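You operate a simulated robot arm through the tools that you are given. There is no shell and no other tool.

The job below is to be done with a simulated robot arm. You get a single attempt, and the scene is never put back.

## Task
Put a little air in the tube, unclip the chuck and dunk the tube till bubbles rise.
Fine: 0.4 to 0.9 bar; chuck on its peg, tube lifted out again.

It is judged by the outcome, as a careful person would: the job done as asked, and still so three seconds after it is handed in. It fails if anything else is knocked over, pushed out of place, dropped, spilled or broken.

## Robot
A 6-joint arm with a two-finger gripper, fixed in place. Base frame: the origin is at the foot of the arm, x ahead of it, y to its left, z up. Lengths are in m, angles in rad, forces in N, time in s.
With the tool pointing down near the work surface it reaches from about 0.4 to 0.84 m from the base axis. Its first joint turns from -2.897 to 2.897 rad. Payload 1.66 kg.
The TCP is the grasp point between the finger pads, 0.016 m short of the fingertips. In the tool frame z runs along the fingers and y along their closing line. Largest opening 0.111 m; the body of the gripper starts 0.104 m behind the TCP.
Orientation is told as [roll, pitch, yaw] about the base's x, y, z axes, in that order, counted from this pose: with the fingers straight down and closing along the base's y, the tool's x points along the base's -x, its y along +y and its z along -z.

## Interface
- The arm moves only by the tool send_rows. Its arguments are lists of equal length, an entry for each row: "dp": the shift along the tool's x, y, z in m, a list of three; "angular": the turn, a rotation vector about the tool's x, y, z in rad, a list of three; "gripper": the closure, from 0 (fully open) to 1 (shut). In form: {"dp": [[dx, dy, dz], ...], "angular": [[ax, ay, az], ...], "gripper": [gripper, ...]}. A call has 1 to 20 rows; each row shifts and turns the commanded pose from where the row before left it, along the tool's axes as they then stand. Each row takes 0.2 s and may step no farther than 0.05 m and 0.15 rad from the row before; otherwise, or with a gripper value out of range, the whole call is refused. Where a pose cannot be reached the arm comes as near as it can. A force on the tool above 60 N (or 10 N above the force at the start of the call, whichever is more), or a blocked arm, ends the call early, and 0.2 s more pass. The fingers move at their own pace and stop on an object; they squeeze with about 31 N. The grip force told is the motor's: it shows also when the fingers shut on nothing. Time passes only in rows, and 0.2 s behind the last, so rows that do not move let the fingers close. It gives the time, the measured TCP pose, the force on the tool (base axes), the opening and the grip force at its end, in the units of the frame above (readings bear some noise), with the torque about the TCP (base axes, N m) and any sound that the robot's microphone picked up.
- Cameras (640 x 400 px; columns grow to the right, rows downward): "scene" is fixed at [0.0503, -0.5, 1.6135]; the picture's right is [0.73, -0.68, 0.00], its down [-0.35, -0.38, -0.86] and it looks along [0.58, 0.63, -0.51] (base axes); focal length 370 px, centre (320, 200). "wrist" rides on the gripper at [0.07, 0.013, -0.143] in the tool frame; the picture's right is [-0.19, 0.98, 0.00], its down [-0.87, -0.17, -0.47] and it looks along [-0.46, -0.09, 0.88] (tool axes); focal length 230 px, centre (320, 200). There is no depth. A picture from a camera that has moved, and an enlarged one, comes with that camera's place and axes in the base frame and with its lens.
- camera(camera): a new picture of that camera. It takes no simulated time.
- move_column(by): slides the trunk up (or, below 0, down) by that many m; the arm rides with it, the base frame stays. It gives what a move gives, with no picture.
- enlarge(camera, box): a new picture of the part [left, top, right, bottom] of that camera's present view, enlarged. It takes no simulated time.
- hand_in(): hands the job in; it is judged then, once.

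Places have to be worked out from the pictures, the camera data and where the tool is seen. Open the gripper and draw the arm clear of the work before you hand the job in, unless the task says otherwise.

The tools are called after "Request:" as a command line: name --argument value ..., lists and objects as JSON in quotes. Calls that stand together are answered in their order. send_rows: Moves the arm, as the interface text tells. Its arguments: {"type":"object","properties":{"dp":{"type":"array","items":{"type":"array","items":{"type":"number"}}},"angular":{"type":"array","items":{"type":"array","items":{"type":"number"}}},"gripper":{"type":"array","items":{"type":"number"}}},"required":["dp","angular","gripper"]} The other tools are called the same way: move_column (by) slides the trunk up or down; camera (camera) takes a picture; enlarge (camera, box) takes an enlarged picture of a part of a camera's view; hand_in () hands the job in.

At the start:

```text
time_s: 0.0
position: [0.3662, 0.1932, 1.1626]
tcp_rot: [-0.002, 0.0, 0.0]
force: [-0.3, 0.2, 0.4]
moment: [-0.02, -0.04, -0.02]
opening: 0.1109
finger_force: 0.0
trunk travel left (down, up): [-0.175, 0.415]
```

scene: 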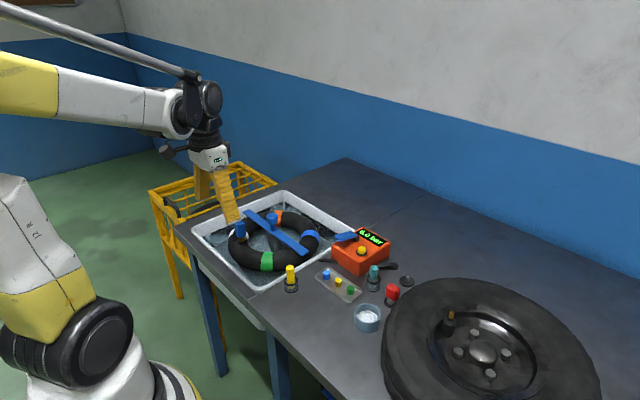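
wrist: 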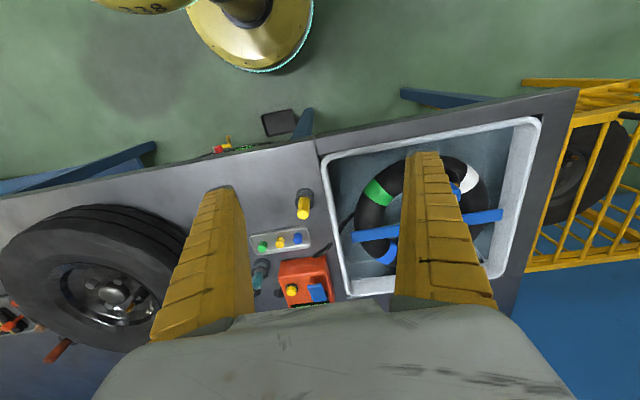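

I'll begin by looking closely at the work area: the tub with the tube, the orange inflator box, and the pegs.

Request:
enlarge --camera "scene" --box '[180, 180, 340, 300]'

Request:
enlarge --camera "scene" --box '[270, 210, 430, 340]'

Request:
enlarge --camera "wrist" --box '[200, 120, 520, 320]'

```text
3.33 times, centred on (260, 240) of scene
camera zoom: at [0.0503, -0.5, 1.6135], right [0.73, -0.68, 0.0], down [-0.35, -0.38, -0.86], along [0.58, 0.63, -0.51], focal length 1234 px, centre (520, 67)
```

zoom: 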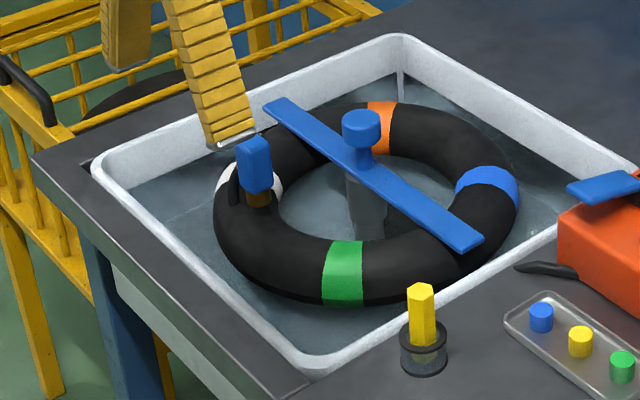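

```text
3.08 times, centred on (350, 275) of scene
camera zoom: at [0.0503, -0.5, 1.6135], right [0.73, -0.68, 0.0], down [-0.35, -0.38, -0.86], along [0.58, 0.63, -0.51], focal length 1139 px, centre (228, -31)
```

zoom: 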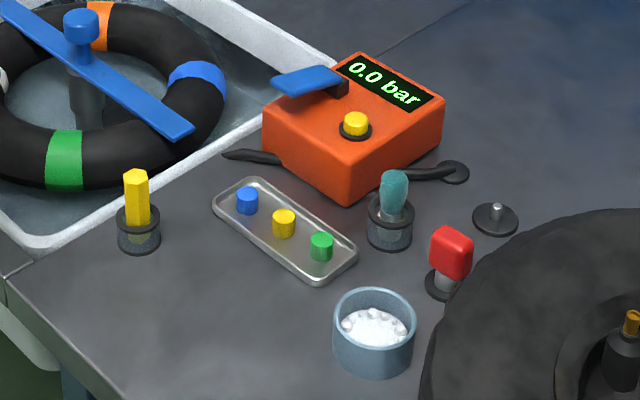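

```text
2.00 times, centred on (360, 220) of wrist
camera zoom: at [0.2964, 0.2062, 1.305], right [0.19, 0.98, 0.0], down [0.87, -0.17, 0.47], along [0.46, -0.09, -0.88], focal length 460 px, centre (240, 160)
```

zoom: 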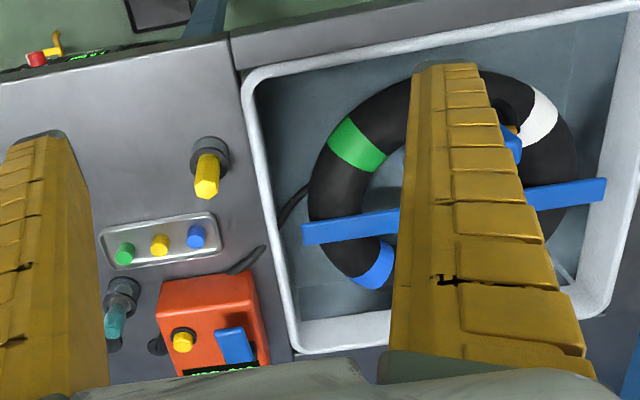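

The table top seems to be at about z≈0.85, the chuck at about (0.548, 0.438, 0.885). I'll shift the arm to the right (‑y) for a view of the tub that the fingers don't block.

Request:
send_rows --dp '[[0, -0.05, 0], [0, -0.05, 0], [0, -0.05, 0], [0, -0.05, 0]]' --angular '[[0, 0, 0], [0, 0, 0], [0, 0, 0], [0, 0, 0]]' --gripper '[0, 0, 0, 0]'

Request:
camera --camera "wrist"

Request:
camera --camera "scene"

```text
time_s: 1.0
position: [0.3668, -0.0098, 1.1616]
tcp_rot: [0.0, 0.0, 0.001]
force: [-0.4, -0.3, -0.1]
moment: [-0.01, 0.02, 0.01]
opening: 0.1107
finger_force: 0.1
trunk travel left (down, up): [-0.175, 0.415]
```

```text
taken
camera wrist: at [0.2963, 0.004, 1.3048], right [0.19, 0.98, 0.0], down [0.87, -0.17, 0.47], along [0.46, -0.09, -0.88], focal length 230 px, centre (320, 200)
```

wrist: 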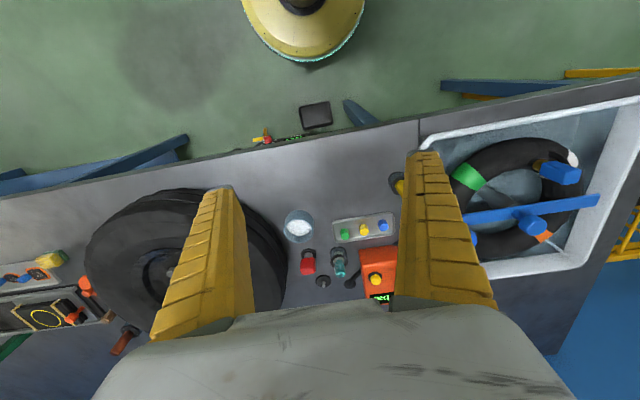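

```text
taken
```

scene: 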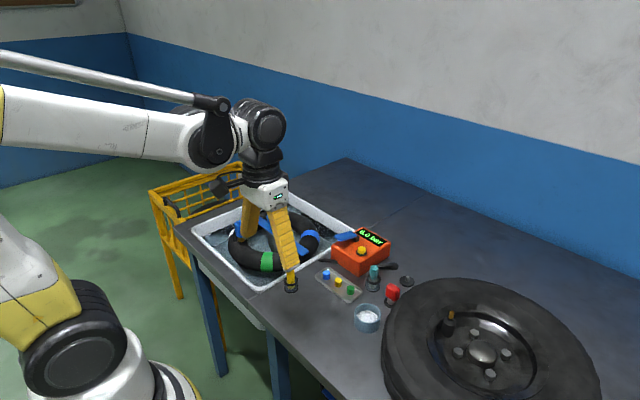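

Good view. I'll zoom into the tub and the box area from the wrist.

Request:
enlarge --camera "wrist" --box '[430, 110, 640, 280]'

Request:
enlarge --camera "wrist" --box '[260, 180, 440, 320]'

```text
2.35 times, centred on (535, 195) of wrist
camera zoom: at [0.2963, 0.004, 1.3048], right [0.19, 0.98, 0.0], down [0.87, -0.17, 0.47], along [0.46, -0.09, -0.88], focal length 541 px, centre (-186, 212)
```

zoom: 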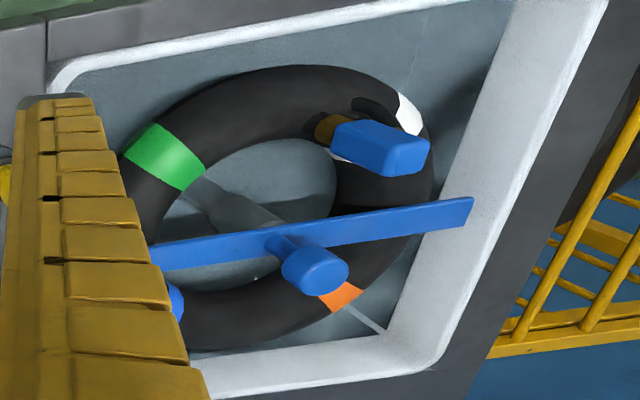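

```text
2.86 times, centred on (350, 250) of wrist
camera zoom: at [0.2963, 0.004, 1.3048], right [0.19, 0.98, 0.0], down [0.87, -0.17, 0.47], along [0.46, -0.09, -0.88], focal length 657 px, centre (234, 57)
```

zoom: 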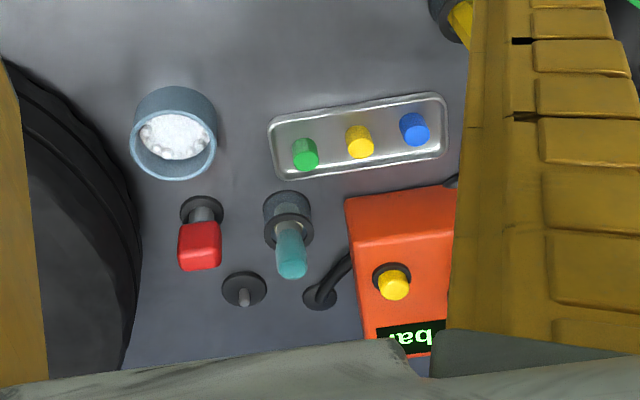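

The yellow button is at about (0.722, 0.050, 0.93), the blue lever paddle at about (0.724, 0.117, 0.94), the dunk bar's knob at about (0.649, 0.391, 0.907), and the empty peg at about (0.784, -0.079, 0.85). Now I'll move over the tub, staying high, to get an accurate look at the chuck.

Request:
send_rows --dp '[[-0.009, 0.047, 0.01], [-0.009, 0.047, 0.01], [-0.009, 0.047, 0.01], [-0.009, 0.047, 0.01], [-0.009, 0.047, 0.01], [-0.009, 0.047, 0.01], [-0.009, 0.047, 0.01], [-0.009, 0.047, 0.01], [-0.009, 0.047, 0.01]]' --angular '[[0, 0, 0], [0, 0, 0], [0, 0, 0], [0, 0, 0], [0, 0, 0], [0, 0, 0], [0, 0, 0], [0, 0, 0], [0, 0, 0]]' --gripper '[0, 0, 0, 0, 0, 0, 0, 0, 0]'

Request:
camera --camera "wrist"

Request:
enlarge --camera "wrist" --box '[210, 60, 450, 320]'

```text
time_s: 3.0
position: [0.4488, 0.4177, 1.0744]
tcp_rot: [-0.001, -0.001, 0.003]
force: [-0.4, 0.5, -0.4]
moment: [-0.02, 0.01, 0.02]
opening: 0.1109
finger_force: 0.2
trunk travel left (down, up): [-0.175, 0.415]
```

```text
taken
camera wrist: at [0.3788, 0.4306, 1.2175], right [0.19, 0.98, 0.0], down [0.87, -0.17, 0.47], along [0.46, -0.09, -0.88], focal length 230 px, centre (320, 200)
```

wrist: 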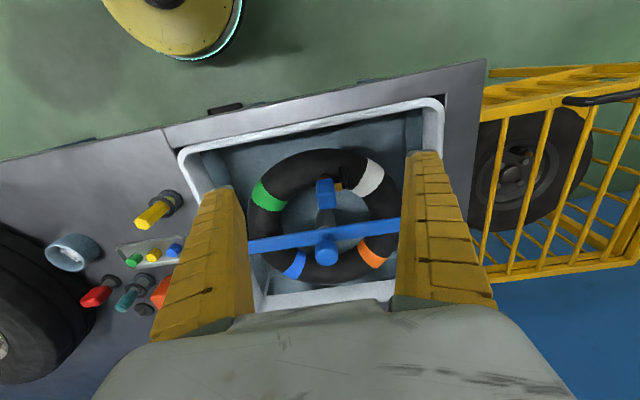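

```text
1.54 times, centred on (330, 190) of wrist
camera zoom: at [0.3788, 0.4306, 1.2175], right [0.19, 0.98, 0.0], down [0.87, -0.17, 0.47], along [0.46, -0.09, -0.88], focal length 354 px, centre (305, 215)
```

zoom: 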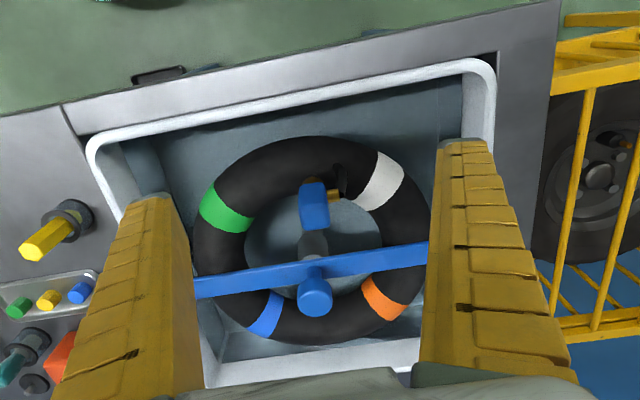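

The chuck is upright at about (0.532, 0.409, 0.908). I'll zoom in for its faces and hose side.

Request:
enlarge --camera "wrist" --box '[290, 140, 390, 215]'

Request:
enlarge --camera "wrist" --box '[240, 140, 400, 290]'

Request:
enlarge --camera "scene" --box '[330, 220, 420, 310]'

```text
5.33 times, centred on (340, 178) of wrist
camera zoom: at [0.3788, 0.4306, 1.2175], right [0.19, 0.98, 0.0], down [0.87, -0.17, 0.47], along [0.46, -0.09, -0.88], focal length 1227 px, centre (213, 320)
```

zoom: 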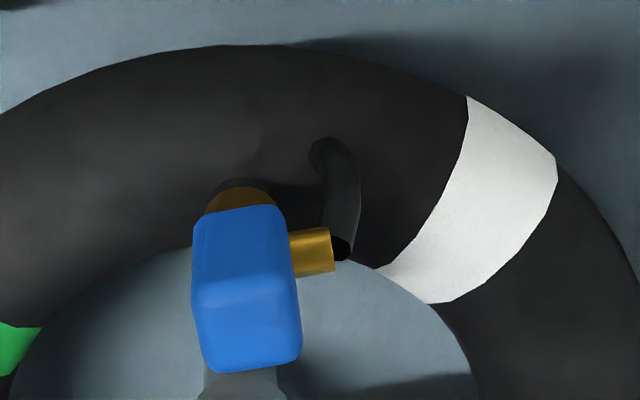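

```text
2.67 times, centred on (320, 215) of wrist
camera zoom: at [0.3788, 0.4306, 1.2175], right [0.19, 0.98, 0.0], down [0.87, -0.17, 0.47], along [0.46, -0.09, -0.88], focal length 614 px, centre (320, 160)
```

zoom: 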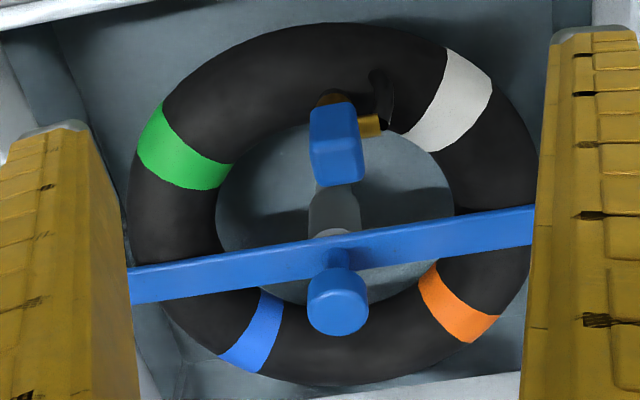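

```text
4.44 times, centred on (375, 265) of scene
camera zoom: at [0.0503, -0.5, 1.6135], right [0.73, -0.68, 0.0], down [-0.35, -0.38, -0.86], along [0.58, 0.63, -0.51], focal length 1645 px, centre (76, -89)
```

zoom: 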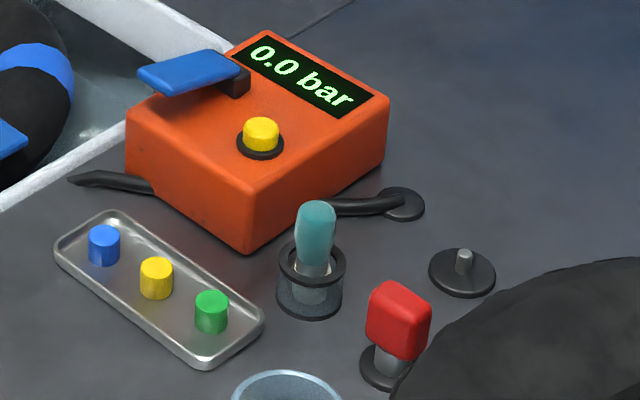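

The chuck is aligned with the base axes, its nipple on the +y side, so I'll grip it across x. The empty stud peg is the blue chuck's place. Before inflating, I'll zoom on the lever to see its pivot and free end.

Request:
enlarge --camera "scene" --box '[330, 225, 390, 265]'

Request:
enlarge --camera "scene" --box '[225, 205, 325, 270]'

Request:
enlarge --camera "scene" --box '[375, 265, 425, 305]'

```text
10.00 times, centred on (360, 245) of scene
camera zoom: at [0.0503, -0.5, 1.6135], right [0.73, -0.68, 0.0], down [-0.35, -0.38, -0.86], along [0.58, 0.63, -0.51], focal length 3701 px, centre (-80, -250)
```

zoom: 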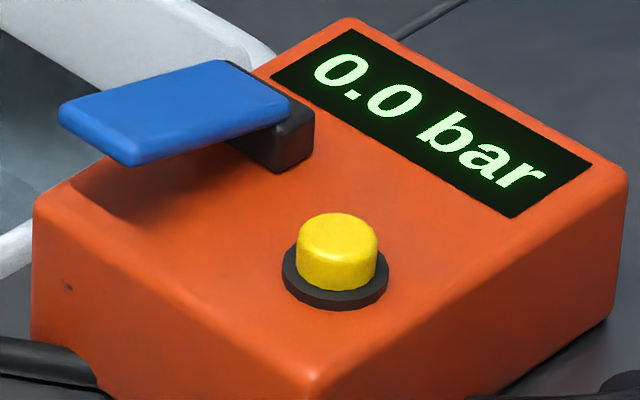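

```text
6.15 times, centred on (275, 238) of scene
camera zoom: at [0.0503, -0.5, 1.6135], right [0.73, -0.68, 0.0], down [-0.35, -0.38, -0.86], along [0.58, 0.63, -0.51], focal length 2277 px, centre (597, -31)
```

zoom: 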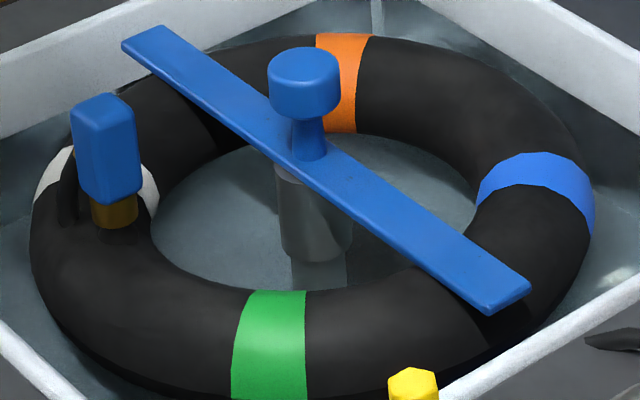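

```text
10.00 times, centred on (400, 285) of scene
camera zoom: at [0.0503, -0.5, 1.6135], right [0.73, -0.68, 0.0], down [-0.35, -0.38, -0.86], along [0.58, 0.63, -0.51], focal length 3701 px, centre (-480, -650)
```

zoom: 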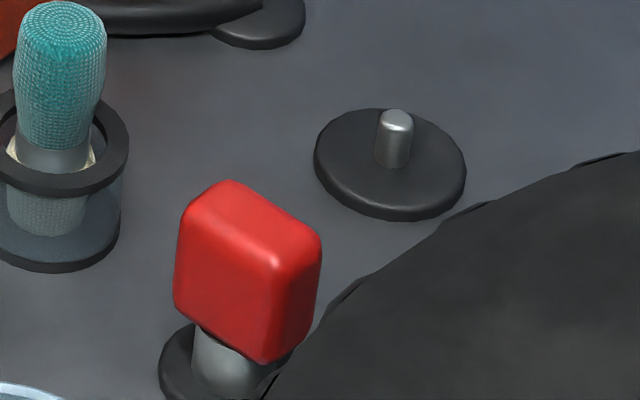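

The lever's pivot is on its far end and its free end is nearest the robot, about (0.697, 0.125). I'll close the fingers and move above the outer third of the paddle, staying high.

Request:
send_rows --dp '[[-0.032, -0.037, 0], [-0.032, -0.037, 0], [-0.032, -0.037, 0], [-0.032, -0.037, 0], [-0.032, -0.037, 0], [-0.032, -0.037, 0], [-0.032, -0.037, 0], [-0.032, -0.037, 0], [0, 0, 0.04], [0, 0, 0.02]]' --angular '[[0, 0, 0], [0, 0, 0], [0, 0, 0], [0, 0, 0], [0, 0, 0], [0, 0, 0], [0, 0, 0], [0, 0, 0], [0, 0, 0], [0, 0, 0]]' --gripper '[1, 1, 1, 1, 1, 1, 1, 1, 1, 1]'

Request:
camera --camera "wrist"

Request:
enlarge --camera "scene" --box '[280, 160, 440, 270]'

```text
time_s: 5.2
position: [0.7039, 0.121, 1.0111]
tcp_rot: [0.001, 0.0, 0.003]
force: [-0.3, 0.6, 0.9]
moment: [0.04, 0.0, 0.04]
opening: 0.0002
finger_force: 28.5
trunk travel left (down, up): [-0.175, 0.415]
```

```text
taken
camera wrist: at [0.6337, 0.1335, 1.1558], right [0.19, 0.98, 0.0], down [0.87, -0.17, 0.47], along [0.46, -0.09, -0.88], focal length 230 px, centre (320, 200)
```

wrist: 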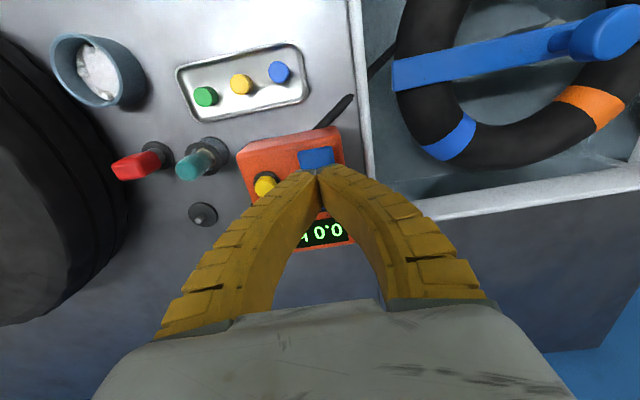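

```text
3.64 times, centred on (360, 215) of scene
camera zoom: at [0.0503, -0.5, 1.6135], right [0.73, -0.68, 0.0], down [-0.35, -0.38, -0.86], along [0.58, 0.63, -0.51], focal length 1346 px, centre (174, 146)
```

zoom: 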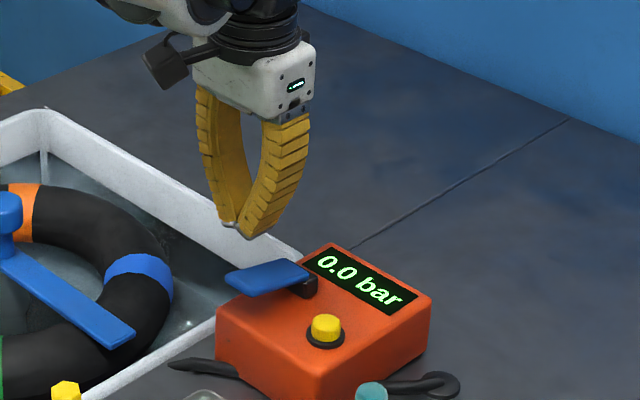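

The fingers are over the paddle's free-end part and both cameras can read the display. I'll go down to just above the paddle.

Request:
send_rows --dp '[[0, 0, 0.025], [0, 0, 0.018]]' --angular '[[0, 0, 0], [0, 0, 0]]' --gripper '[1, 1]'

Request:
enlarge --camera "scene" --box '[320, 200, 400, 265]'

```text
time_s: 5.8
position: [0.7039, 0.1204, 0.9681]
tcp_rot: [0.001, -0.002, 0.0]
force: [-0.1, -0.5, -0.4]
moment: [0.01, 0.03, -0.02]
opening: 0.0
finger_force: 28.2
trunk travel left (down, up): [-0.175, 0.415]
```

```text
6.15 times, centred on (360, 232) of scene
camera zoom: at [0.0503, -0.5, 1.6135], right [0.73, -0.68, 0.0], down [-0.35, -0.38, -0.86], along [0.58, 0.63, -0.51], focal length 2277 px, centre (74, 0)
```

zoom: 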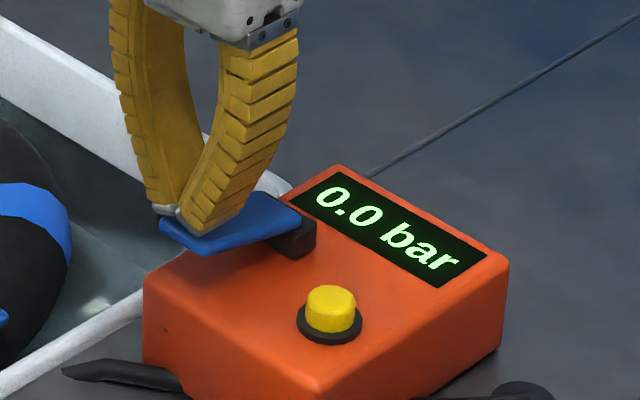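

The fingertips are about 1 cm above the paddle. I'll press in small steps, watching force and sound.

Request:
send_rows --dp '[[0, 0, 0.005], [0, 0, 0.005]]' --angular '[[0, 0, 0], [0, 0, 0]]' --gripper '[1, 1]'

Request:
enlarge --camera "scene" --box '[320, 200, 400, 265]'

```text
time_s: 6.4
position: [0.7031, 0.1202, 0.9588]
tcp_rot: [-0.001, 0.0, 0.0]
force: [0.4, 0.6, 0.0]
moment: [0.01, 0.01, 0.01]
opening: 0.0059
finger_force: 28.1
trunk travel left (down, up): [-0.175, 0.415]
```

```text
6.15 times, centred on (360, 232) of scene
camera zoom: at [0.0503, -0.5, 1.6135], right [0.73, -0.68, 0.0], down [-0.35, -0.38, -0.86], along [0.58, 0.63, -0.51], focal length 2277 px, centre (74, 0)
```

zoom: 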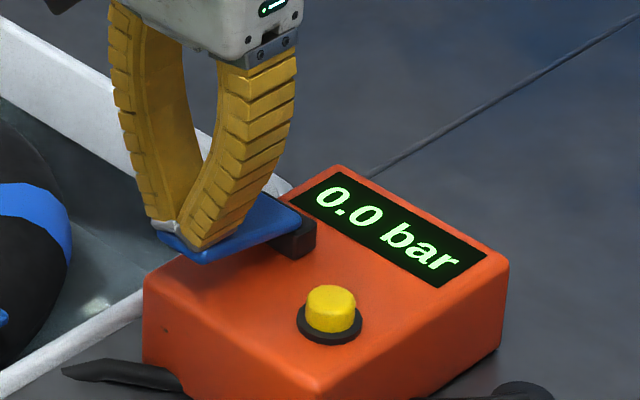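

The opening reads 5.9 mm with no force, so a finger may be riding the paddle's edge. I'll check from the wrist before pressing further.

Request:
enlarge --camera "wrist" --box '[240, 110, 400, 260]'

Request:
enlarge --camera "scene" --box '[335, 215, 375, 245]'

```text
2.67 times, centred on (320, 185) of wrist
camera zoom: at [0.6334, 0.1334, 1.1022], right [0.19, 0.98, 0.0], down [0.87, -0.17, 0.47], along [0.46, -0.09, -0.88], focal length 614 px, centre (320, 240)
```

zoom: 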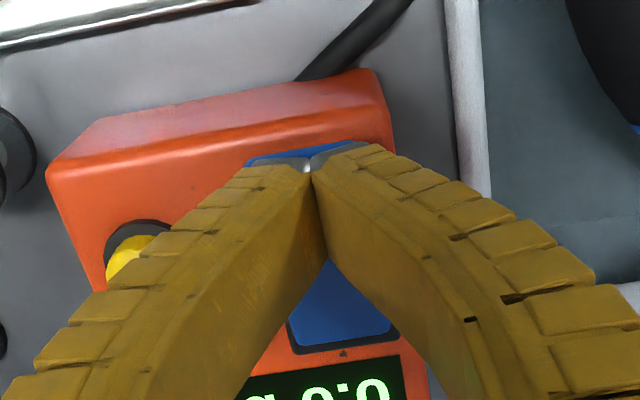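

```text
13.33 times, centred on (355, 230) of scene
camera zoom: at [0.0503, -0.5, 1.6135], right [0.73, -0.68, 0.0], down [-0.35, -0.38, -0.86], along [0.58, 0.63, -0.51], focal length 4934 px, centre (-147, -200)
```

zoom: 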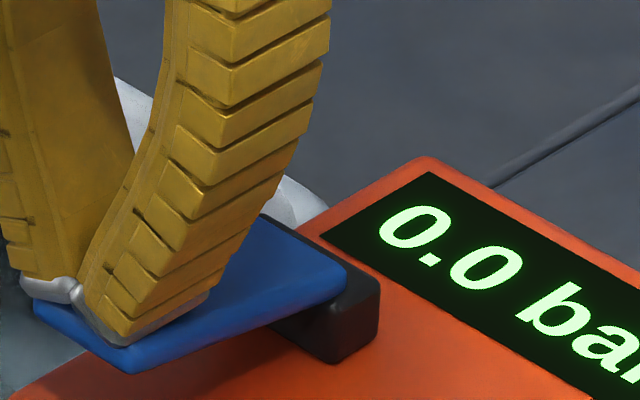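

Contact is on the paddle near its free end. I'll press on down in small steps.

Request:
send_rows --dp '[[0, 0, 0.004]]' --angular '[[0, 0, 0]]' --gripper '[1]'

Request:
enlarge --camera "scene" --box '[335, 215, 395, 255]'

```text
time_s: 6.8
position: [0.7043, 0.1197, 0.9538]
tcp_rot: [-0.001, -0.001, 0.001]
force: [0.7, 0.4, 0.2]
moment: [0.01, 0.01, -0.03]
opening: 0.0
finger_force: 28.5
trunk travel left (down, up): [-0.175, 0.415]
```

```text
10.00 times, centred on (365, 235) of scene
camera zoom: at [0.0503, -0.5, 1.6135], right [0.73, -0.68, 0.0], down [-0.35, -0.38, -0.86], along [0.58, 0.63, -0.51], focal length 3701 px, centre (-130, -150)
```

zoom: 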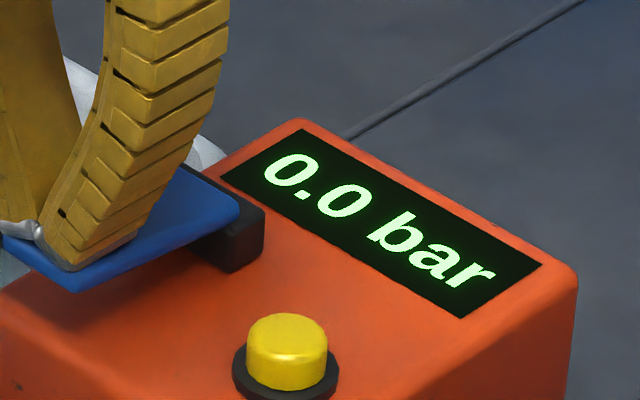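

Almost no force yet and 0.0 bar, so I press further.

Request:
send_rows --dp '[[0, 0, 0.004]]' --angular '[[0, 0, 0]]' --gripper '[1]'

Request:
enlarge --camera "scene" --box '[335, 215, 395, 255]'

```text
time_s: 7.2
position: [0.7034, 0.1211, 0.9513]
tcp_rot: [0.001, 0.001, 0.001]
force: [1.4, 0.3, 0.9]
moment: [0.06, -0.01, -0.03]
opening: 0.0058
finger_force: 28.1
trunk travel left (down, up): [-0.175, 0.415]
```

```text
10.00 times, centred on (365, 235) of scene
camera zoom: at [0.0503, -0.5, 1.6135], right [0.73, -0.68, 0.0], down [-0.35, -0.38, -0.86], along [0.58, 0.63, -0.51], focal length 3701 px, centre (-130, -150)
```

zoom: 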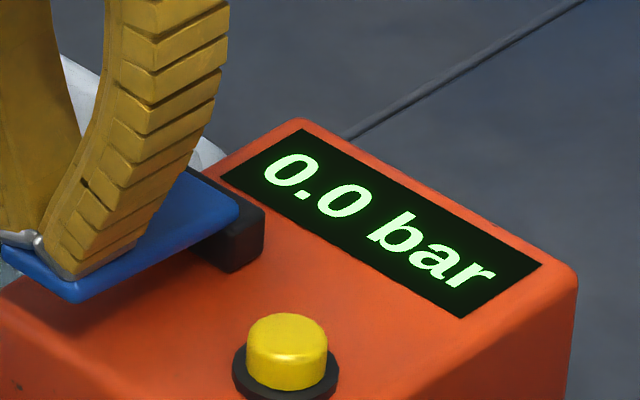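

The paddle is beginning to tilt with light force. I continue in 3 mm steps.

Request:
send_rows --dp '[[0, 0, 0.003]]' --angular '[[0, 0, 0]]' --gripper '[1]'

Request:
enlarge --camera "scene" --box '[335, 215, 395, 255]'

```text
time_s: 7.6
position: [0.7026, 0.121, 0.9485]
tcp_rot: [0.0, 0.0, -0.001]
force: [0.1, -0.5, 0.6]
moment: [-0.04, 0.0, -0.04]
opening: 0.006
finger_force: 28.7
trunk travel left (down, up): [-0.175, 0.415]
```

```text
10.00 times, centred on (365, 235) of scene
camera zoom: at [0.0503, -0.5, 1.6135], right [0.73, -0.68, 0.0], down [-0.35, -0.38, -0.86], along [0.58, 0.63, -0.51], focal length 3701 px, centre (-130, -150)
```

zoom: 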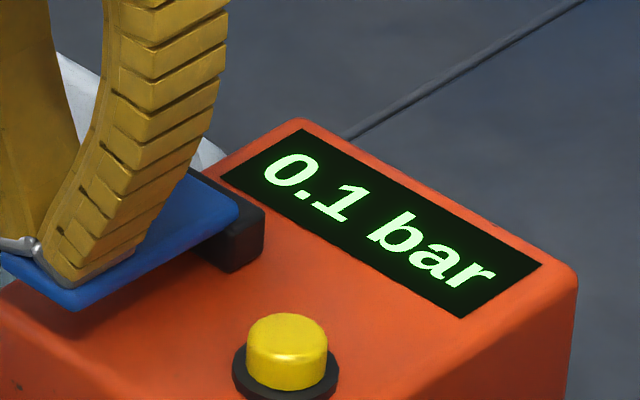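

Now it's at 0.1 bar — the valve opens here. I hold for one row to learn the rate.

Request:
send_rows --dp '[[0, 0, 0]]' --angular '[[0, 0, 0]]' --gripper '[1]'

Request:
enlarge --camera "scene" --box '[335, 215, 395, 255]'

```text
time_s: 8.0
position: [0.7028, 0.1198, 0.9482]
tcp_rot: [0.001, 0.0, 0.0]
force: [0.5, -0.5, 0.6]
moment: [-0.02, 0.01, -0.01]
opening: 0.0061
finger_force: 28.4
trunk travel left (down, up): [-0.175, 0.415]
```

```text
10.00 times, centred on (365, 235) of scene
camera zoom: at [0.0503, -0.5, 1.6135], right [0.73, -0.68, 0.0], down [-0.35, -0.38, -0.86], along [0.58, 0.63, -0.51], focal length 3701 px, centre (-130, -150)
```

zoom: 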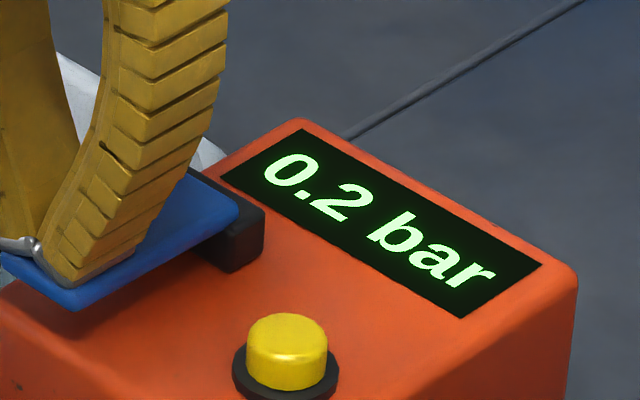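

About 0.1–0.15 bar per 0.4 s. I hold about 1 s more, then check.

Request:
send_rows --dp '[[0, 0, 0], [0, 0, 0], [0, 0, 0], [0, 0, 0]]' --angular '[[0, 0, 0], [0, 0, 0], [0, 0, 0], [0, 0, 0]]' --gripper '[1, 1, 1, 1]'

Request:
enlarge --camera "scene" --box '[335, 215, 395, 255]'

```text
time_s: 9.0
position: [0.704, 0.1204, 0.9484]
tcp_rot: [0.0, 0.0, 0.001]
force: [0.5, -0.2, -0.3]
moment: [0.01, 0.06, 0.01]
opening: 0.0061
finger_force: 28.5
trunk travel left (down, up): [-0.175, 0.415]
```

```text
10.00 times, centred on (365, 235) of scene
camera zoom: at [0.0503, -0.5, 1.6135], right [0.73, -0.68, 0.0], down [-0.35, -0.38, -0.86], along [0.58, 0.63, -0.51], focal length 3701 px, centre (-130, -150)
```

zoom: 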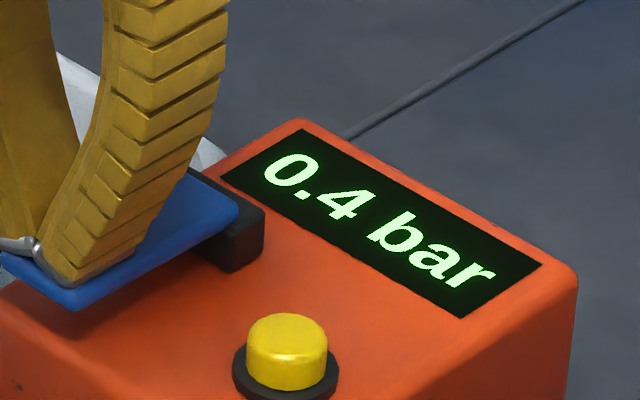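

0.4 bar now, at about 0.22 bar/s. I hold another second or so and check.

Request:
send_rows --dp '[[0, 0, 0], [0, 0, 0], [0, 0, 0], [0, 0, 0]]' --angular '[[0, 0, 0], [0, 0, 0], [0, 0, 0], [0, 0, 0]]' --gripper '[1, 1, 1, 1]'

Request:
enlarge --camera "scene" --box '[335, 215, 395, 255]'

```text
time_s: 10.0
position: [0.7034, 0.121, 0.9475]
tcp_rot: [0.0, 0.0, -0.001]
force: [-0.3, -0.7, 1.0]
moment: [-0.01, 0.03, 0.0]
opening: 0.0059
finger_force: 28.7
trunk travel left (down, up): [-0.175, 0.415]
```

```text
10.00 times, centred on (365, 235) of scene
camera zoom: at [0.0503, -0.5, 1.6135], right [0.73, -0.68, 0.0], down [-0.35, -0.38, -0.86], along [0.58, 0.63, -0.51], focal length 3701 px, centre (-130, -150)
```

zoom: 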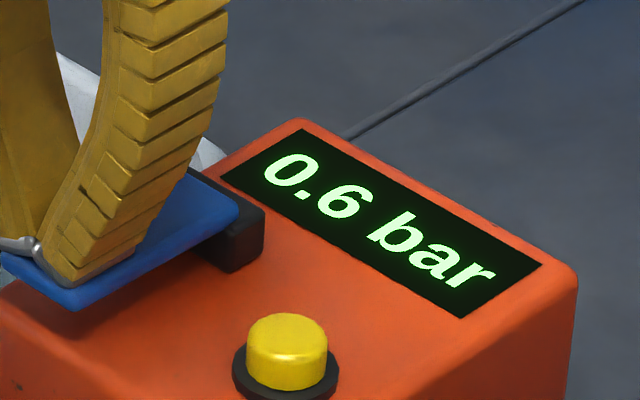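

0.6 bar. One more short hold, then I lift straight off, aiming for about 0.7 bar to allow for the leak.

Request:
send_rows --dp '[[0, 0, 0], [0, 0, -0.03], [0, 0, -0.04]]' --angular '[[0, 0, 0], [0, 0, 0], [0, 0, 0]]' --gripper '[1, 1, 1]'

Request:
enlarge --camera "scene" --box '[335, 215, 395, 255]'

```text
time_s: 10.8
position: [0.7026, 0.1204, 1.0181]
tcp_rot: [0.0, 0.001, 0.0]
force: [0.1, -1.3, 0.5]
moment: [0.0, -0.01, 0.02]
opening: 0.0
finger_force: 28.5
trunk travel left (down, up): [-0.175, 0.415]
```

```text
10.00 times, centred on (365, 235) of scene
camera zoom: at [0.0503, -0.5, 1.6135], right [0.73, -0.68, 0.0], down [-0.35, -0.38, -0.86], along [0.58, 0.63, -0.51], focal length 3701 px, centre (-130, -150)
```

zoom: 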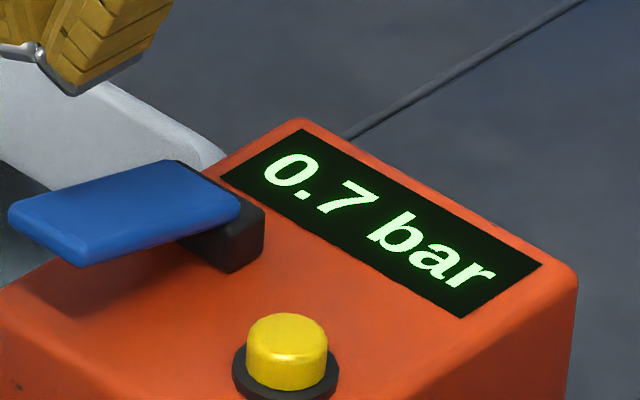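

It reads 0.7 bar and the lever sprang back. Next I go to the chuck: travel high over the tub, turning the tool 90° so that the fingers close along x, and opening partway.

Request:
send_rows --dp '[[0.0243, 0.0413, 0], [0.0243, 0.0413, 0], [0.0243, 0.0413, 0], [0.0243, 0.0413, 0], [0.0243, 0.0413, 0], [0.0243, 0.0413, 0], [0.0243, 0.0413, 0], [0, 0, 0], [0, 0, 0], [0, 0, 0], [0, 0, 0], [0, 0, 0], [0, 0, 0], [0, 0, 0], [0, 0, 0], [0, 0, 0], [0, 0, 0], [0, 0, 0]]' --angular '[[0, 0, 0], [0, 0, 0], [0, 0, 0], [0, 0, 0], [0, 0, 0], [0, 0, 0], [0, 0, 0], [0, 0, -0.1428], [0, 0, -0.1428], [0, 0, -0.1428], [0, 0, -0.1428], [0, 0, -0.1428], [0, 0, -0.1428], [0, 0, -0.1428], [0, 0, -0.1428], [0, 0, -0.1428], [0, 0, -0.1428], [0, 0, -0.1428]]' --gripper '[1, 1, 1, 1, 1, 1, 1, 0.3, 0.3, 0.3, 0.3, 0.3, 0.3, 0.3, 0.3, 0.3, 0.3, 0.3]'

Request:
camera --camera "wrist"

Request:
enlarge --camera "scene" --box '[190, 140, 390, 275]'

```text
time_s: 14.6
position: [0.5332, 0.4085, 1.0169]
tcp_rot: [0.0, 0.0, 1.575]
force: [0.2, 0.8, -0.4]
moment: [0.03, 0.03, -0.02]
opening: 0.0792
finger_force: 1.0
trunk travel left (down, up): [-0.175, 0.415]
```

```text
taken
camera wrist: at [0.5199, 0.3395, 1.1612], right [-0.98, 0.19, 0.0], down [0.16, 0.87, 0.47], along [0.09, 0.46, -0.88], focal length 230 px, centre (320, 200)
```

wrist: 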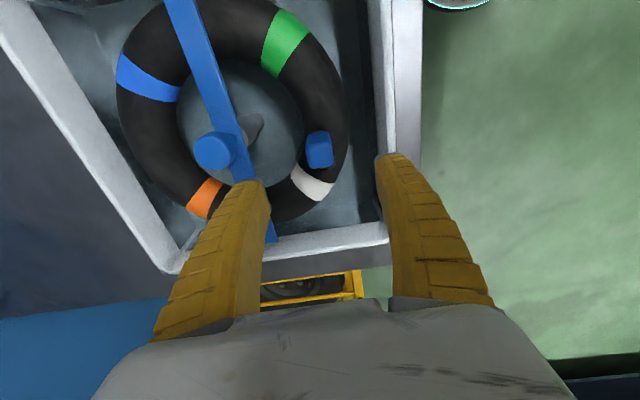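

```text
2.96 times, centred on (290, 208) of scene
camera zoom: at [0.0503, -0.5, 1.6135], right [0.73, -0.68, 0.0], down [-0.35, -0.38, -0.86], along [0.58, 0.63, -0.51], focal length 1096 px, centre (409, 178)
```

zoom: 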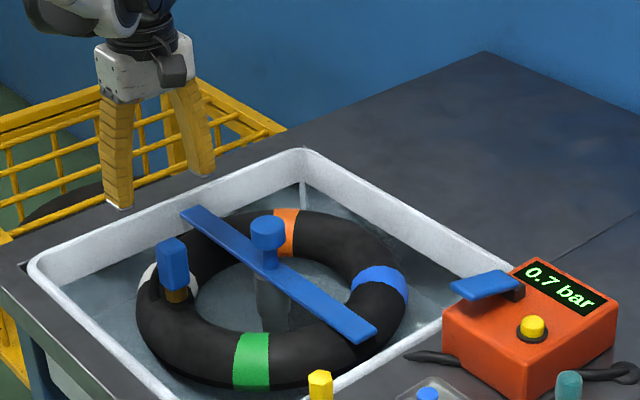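

The chuck's position is confirmed near (0.533, 0.409). I'll zoom to check its exact centre and yaw relative to the fingers.

Request:
enlarge --camera "wrist" --box '[270, 110, 370, 180]'

Request:
enlarge --camera "scene" --box '[220, 205, 270, 255]'

```text
5.71 times, centred on (320, 145) of wrist
camera zoom: at [0.5199, 0.3395, 1.1612], right [-0.98, 0.19, 0.0], down [0.16, 0.87, 0.47], along [0.09, 0.46, -0.88], focal length 1315 px, centre (320, 514)
```

zoom: 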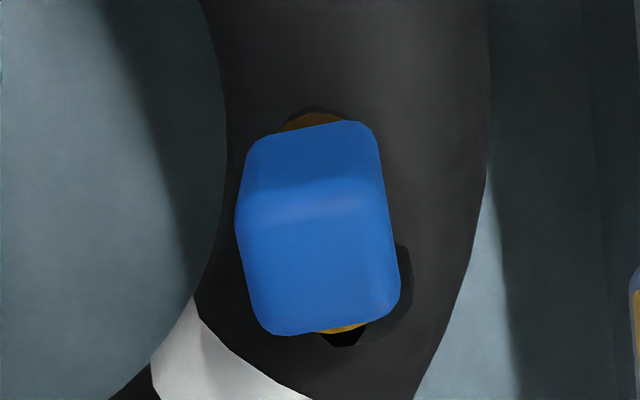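

```text
8.00 times, centred on (245, 230) of scene
camera zoom: at [0.0503, -0.5, 1.6135], right [0.73, -0.68, 0.0], down [-0.35, -0.38, -0.86], along [0.58, 0.63, -0.51], focal length 2961 px, centre (920, -40)
```

zoom: 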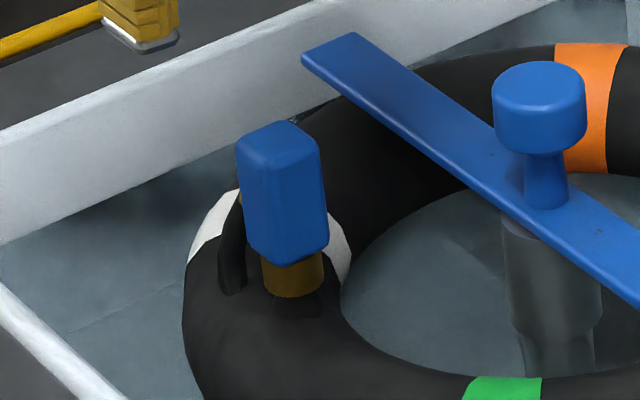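

The chuck's top centre is at about (0.533, 0.407, 0.938) and it's aligned. I descend straight to TCP z≈0.912, then close.

Request:
send_rows --dp '[[0, 0, 0.04], [0, 0, 0.04], [0.001, 0, 0.025], [0, 0, 0]]' --angular '[[0, 0, 0], [0, 0, 0], [0, 0, 0], [0, 0, 0]]' --gripper '[0.3, 0.3, 0.3, 0.3]'

Request:
enlarge --camera "scene" --box '[200, 180, 300, 255]'

Request:
enlarge --camera "wrist" --box '[220, 80, 420, 260]'

```text
time_s: 15.6
position: [0.5345, 0.4069, 0.9122]
tcp_rot: [0.0, 0.001, 1.573]
force: [0.0, -0.3, 0.0]
moment: [0.02, 0.0, -0.02]
opening: 0.0789
finger_force: 1.1
trunk travel left (down, up): [-0.175, 0.415]
```

```text
5.33 times, centred on (250, 218) of scene
camera zoom: at [0.0503, -0.5, 1.6135], right [0.73, -0.68, 0.0], down [-0.35, -0.38, -0.86], along [0.58, 0.63, -0.51], focal length 1974 px, centre (693, 107)
```

zoom: 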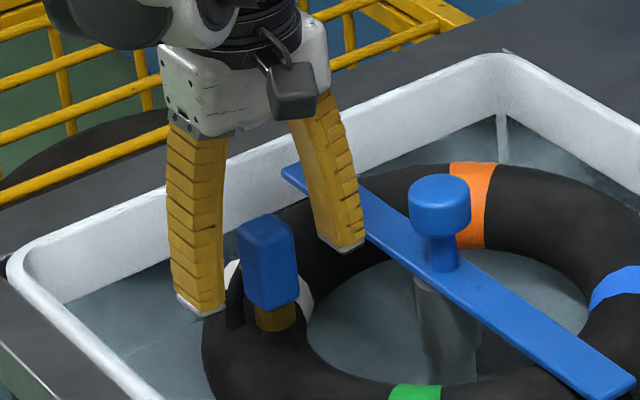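

```text
2.22 times, centred on (320, 170) of wrist
camera zoom: at [0.5209, 0.337, 1.0557], right [-0.98, 0.19, 0.0], down [0.17, 0.87, 0.47], along [0.09, 0.46, -0.88], focal length 511 px, centre (320, 267)
```

zoom: 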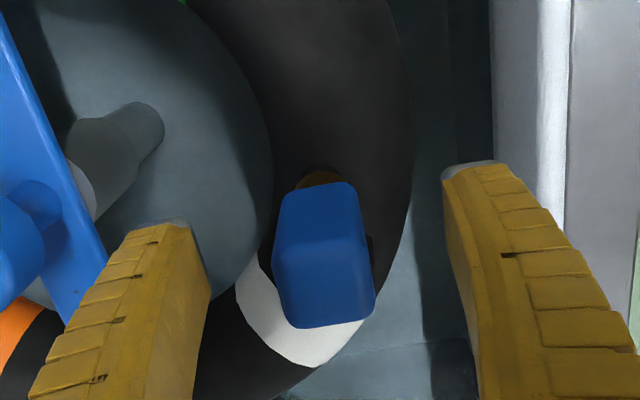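

The chuck is centred between the fingers. Closing now.

Request:
send_rows --dp '[[0, 0, 0], [0, 0, 0], [0, 0, 0]]' --angular '[[0, 0, 0], [0, 0, 0], [0, 0, 0]]' --gripper '[1, 1, 1]'

Request:
enlarge --camera "scene" --box '[200, 180, 300, 255]'

Request:
enlarge --camera "scene" --box '[335, 215, 395, 255]'

```text
time_s: 16.4
position: [0.534, 0.407, 0.9136]
tcp_rot: [0.0, 0.0, 1.57]
force: [0.7, 1.5, 8.7]
moment: [0.12, 0.02, 0.03]
opening: 0.024
finger_force: 30.9
trunk travel left (down, up): [-0.175, 0.415]
```

```text
5.33 times, centred on (250, 218) of scene
camera zoom: at [0.0503, -0.5, 1.6135], right [0.73, -0.68, 0.0], down [-0.35, -0.38, -0.86], along [0.58, 0.63, -0.51], focal length 1974 px, centre (693, 107)
```

zoom: 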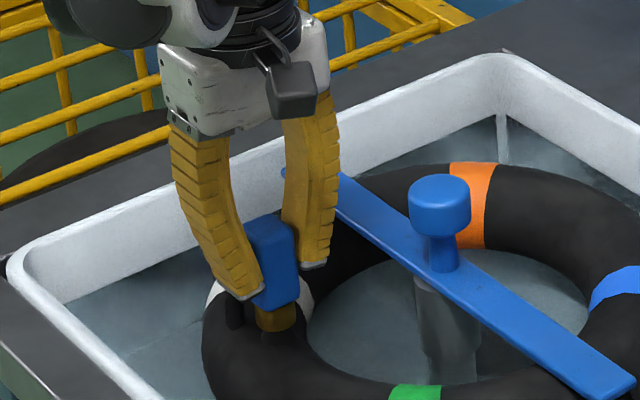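

```text
10.00 times, centred on (365, 235) of scene
camera zoom: at [0.0503, -0.5, 1.6135], right [0.73, -0.68, 0.0], down [-0.35, -0.38, -0.86], along [0.58, 0.63, -0.51], focal length 3701 px, centre (-130, -150)
```

zoom: 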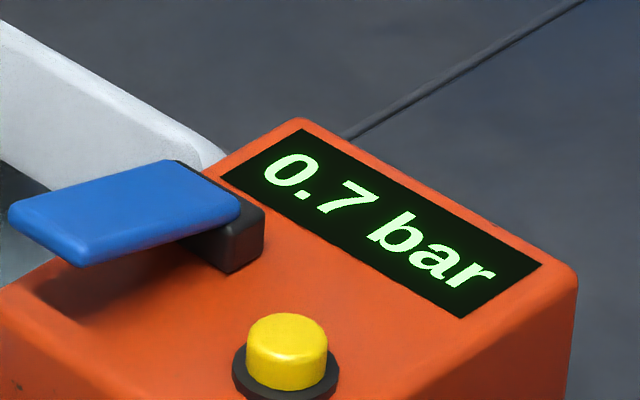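

The chuck is gripped (24 mm) and the display still reads 0.7 bar. I pull straight up slowly.

Request:
send_rows --dp '[[0, 0, -0.005], [0, 0, -0.008], [0, 0, -0.01], [0, 0, -0.015]]' --angular '[[0, 0, 0], [0, 0, 0], [0, 0, 0], [0, 0, 0]]' --gripper '[1, 1, 1, 1]'

Request:
enlarge --camera "scene" --box '[190, 165, 330, 270]'

Request:
enlarge --camera "scene" --box '[335, 215, 395, 255]'

```text
time_s: 17.4
position: [0.5337, 0.4083, 0.9496]
tcp_rot: [-0.002, 0.0, 1.572]
force: [0.5, 0.1, -0.8]
moment: [-0.04, -0.01, -0.01]
opening: 0.0212
finger_force: 31.0
trunk travel left (down, up): [-0.175, 0.415]
```

```text
3.81 times, centred on (260, 218) of scene
camera zoom: at [0.0503, -0.5, 1.6135], right [0.73, -0.68, 0.0], down [-0.35, -0.38, -0.86], along [0.58, 0.63, -0.51], focal length 1410 px, centre (549, 133)
```

zoom: 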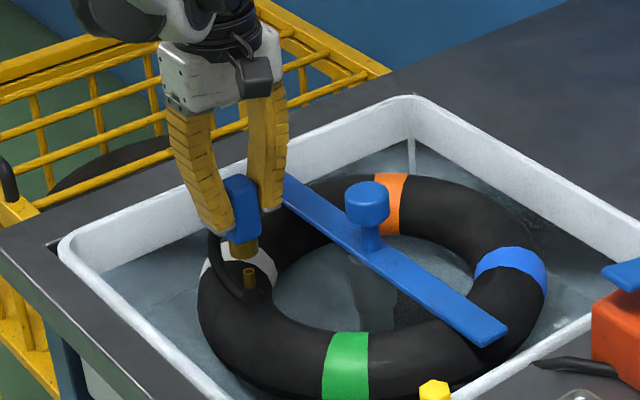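

```text
10.00 times, centred on (365, 235) of scene
camera zoom: at [0.0503, -0.5, 1.6135], right [0.73, -0.68, 0.0], down [-0.35, -0.38, -0.86], along [0.58, 0.63, -0.51], focal length 3701 px, centre (-130, -150)
```

zoom: 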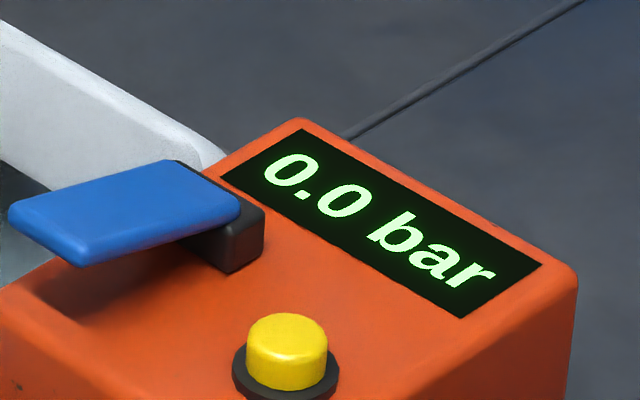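

The chuck came off the valve, and the display reads 0.0 only because it's disconnected. The peg is at about (0.780, -0.082), disc top ≈0.856, stud top ≈0.874. I lift and carry the chuck high toward it, halfway first, to see how the hose behaves.

Request:
send_rows --dp '[[0, 0, -0.04], [0, 0, -0.04], [0, 0, -0.04], [0.0408, -0.0205, 0], [0.0408, -0.0205, 0], [0.0408, -0.0205, 0], [0.0408, -0.0205, 0], [0.0408, -0.0205, 0], [0.0408, -0.0205, 0]]' --angular '[[0, 0, 0], [0, 0, 0], [0, 0, 0], [0, 0, 0], [0, 0, 0], [0, 0, 0], [0, 0, 0], [0, 0, 0], [0, 0, 0]]' --gripper '[1, 1, 1, 1, 1, 1, 1, 1, 1]'

Request:
camera --camera "scene"

```text
time_s: 19.4
position: [0.6554, 0.1646, 1.0698]
tcp_rot: [0.0, 0.0, 1.572]
force: [0.8, -1.0, -1.1]
moment: [0.01, -0.01, -0.01]
opening: 0.0216
finger_force: 30.7
trunk travel left (down, up): [-0.175, 0.415]
```

```text
taken
```

scene: 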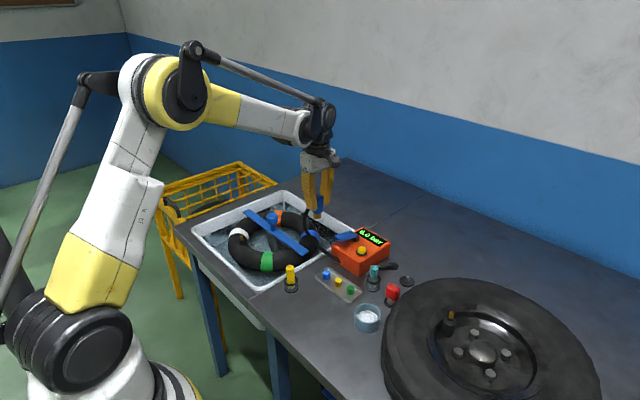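

The carry is clean with no hose drag. I continue to above the peg.

Request:
send_rows --dp '[[0.0408, -0.0205, 0], [0.0408, -0.0205, 0], [0.0408, -0.0205, 0], [0.0408, -0.0205, 0], [0.0408, -0.0205, 0], [0.0408, -0.0205, 0], [0, 0, 0.03]]' --angular '[[0, 0, 0], [0, 0, 0], [0, 0, 0], [0, 0, 0], [0, 0, 0], [0, 0, 0], [0, 0, 0]]' --gripper '[1, 1, 1, 1, 1, 1, 1]'

Request:
camera --camera "wrist"

Request:
enlarge --camera "scene" --box '[340, 190, 460, 310]'

Request:
enlarge --camera "wrist" --box '[260, 80, 400, 200]'

```text
time_s: 21.0
position: [0.7798, -0.0826, 1.039]
tcp_rot: [0.001, -0.001, 1.572]
force: [0.3, 0.3, -0.5]
moment: [-0.01, 0.01, -0.01]
opening: 0.0209
finger_force: 31.1
trunk travel left (down, up): [-0.175, 0.415]
```

```text
taken
camera wrist: at [0.7652, -0.1522, 1.1822], right [-0.98, 0.19, 0.0], down [0.17, 0.87, 0.47], along [0.09, 0.46, -0.88], focal length 230 px, centre (320, 200)
```

wrist: 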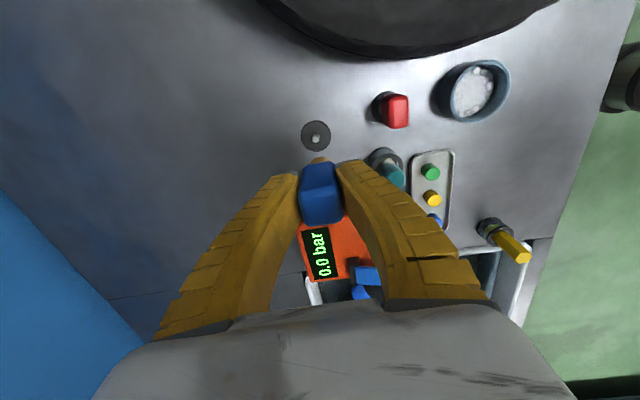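

```text
3.33 times, centred on (400, 250) of scene
camera zoom: at [0.0503, -0.5, 1.6135], right [0.73, -0.68, 0.0], down [-0.35, -0.38, -0.86], along [0.58, 0.63, -0.51], focal length 1234 px, centre (53, 33)
```

zoom: 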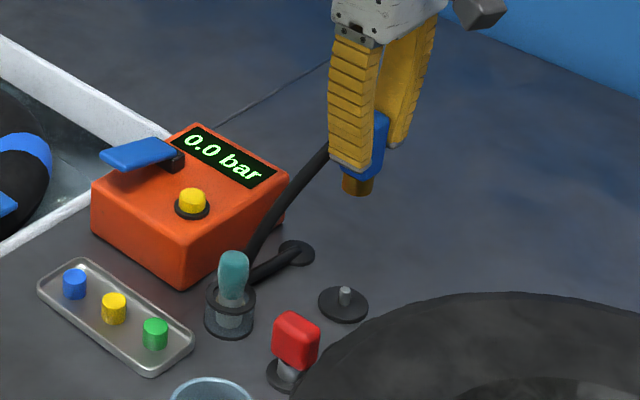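

```text
3.33 times, centred on (330, 140) of wrist
camera zoom: at [0.7652, -0.1522, 1.1822], right [-0.98, 0.19, 0.0], down [0.17, 0.87, 0.47], along [0.09, 0.46, -0.88], focal length 767 px, centre (287, 400)
```

zoom: 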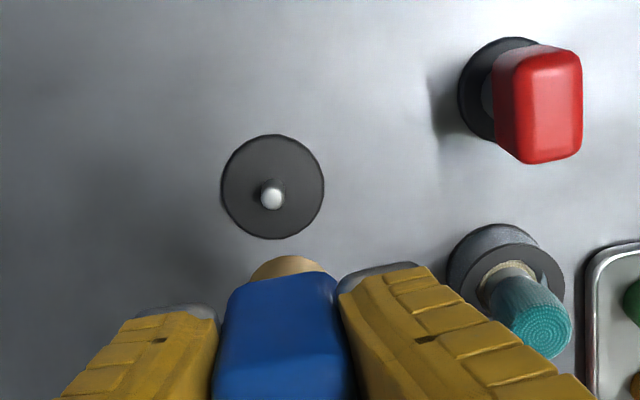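

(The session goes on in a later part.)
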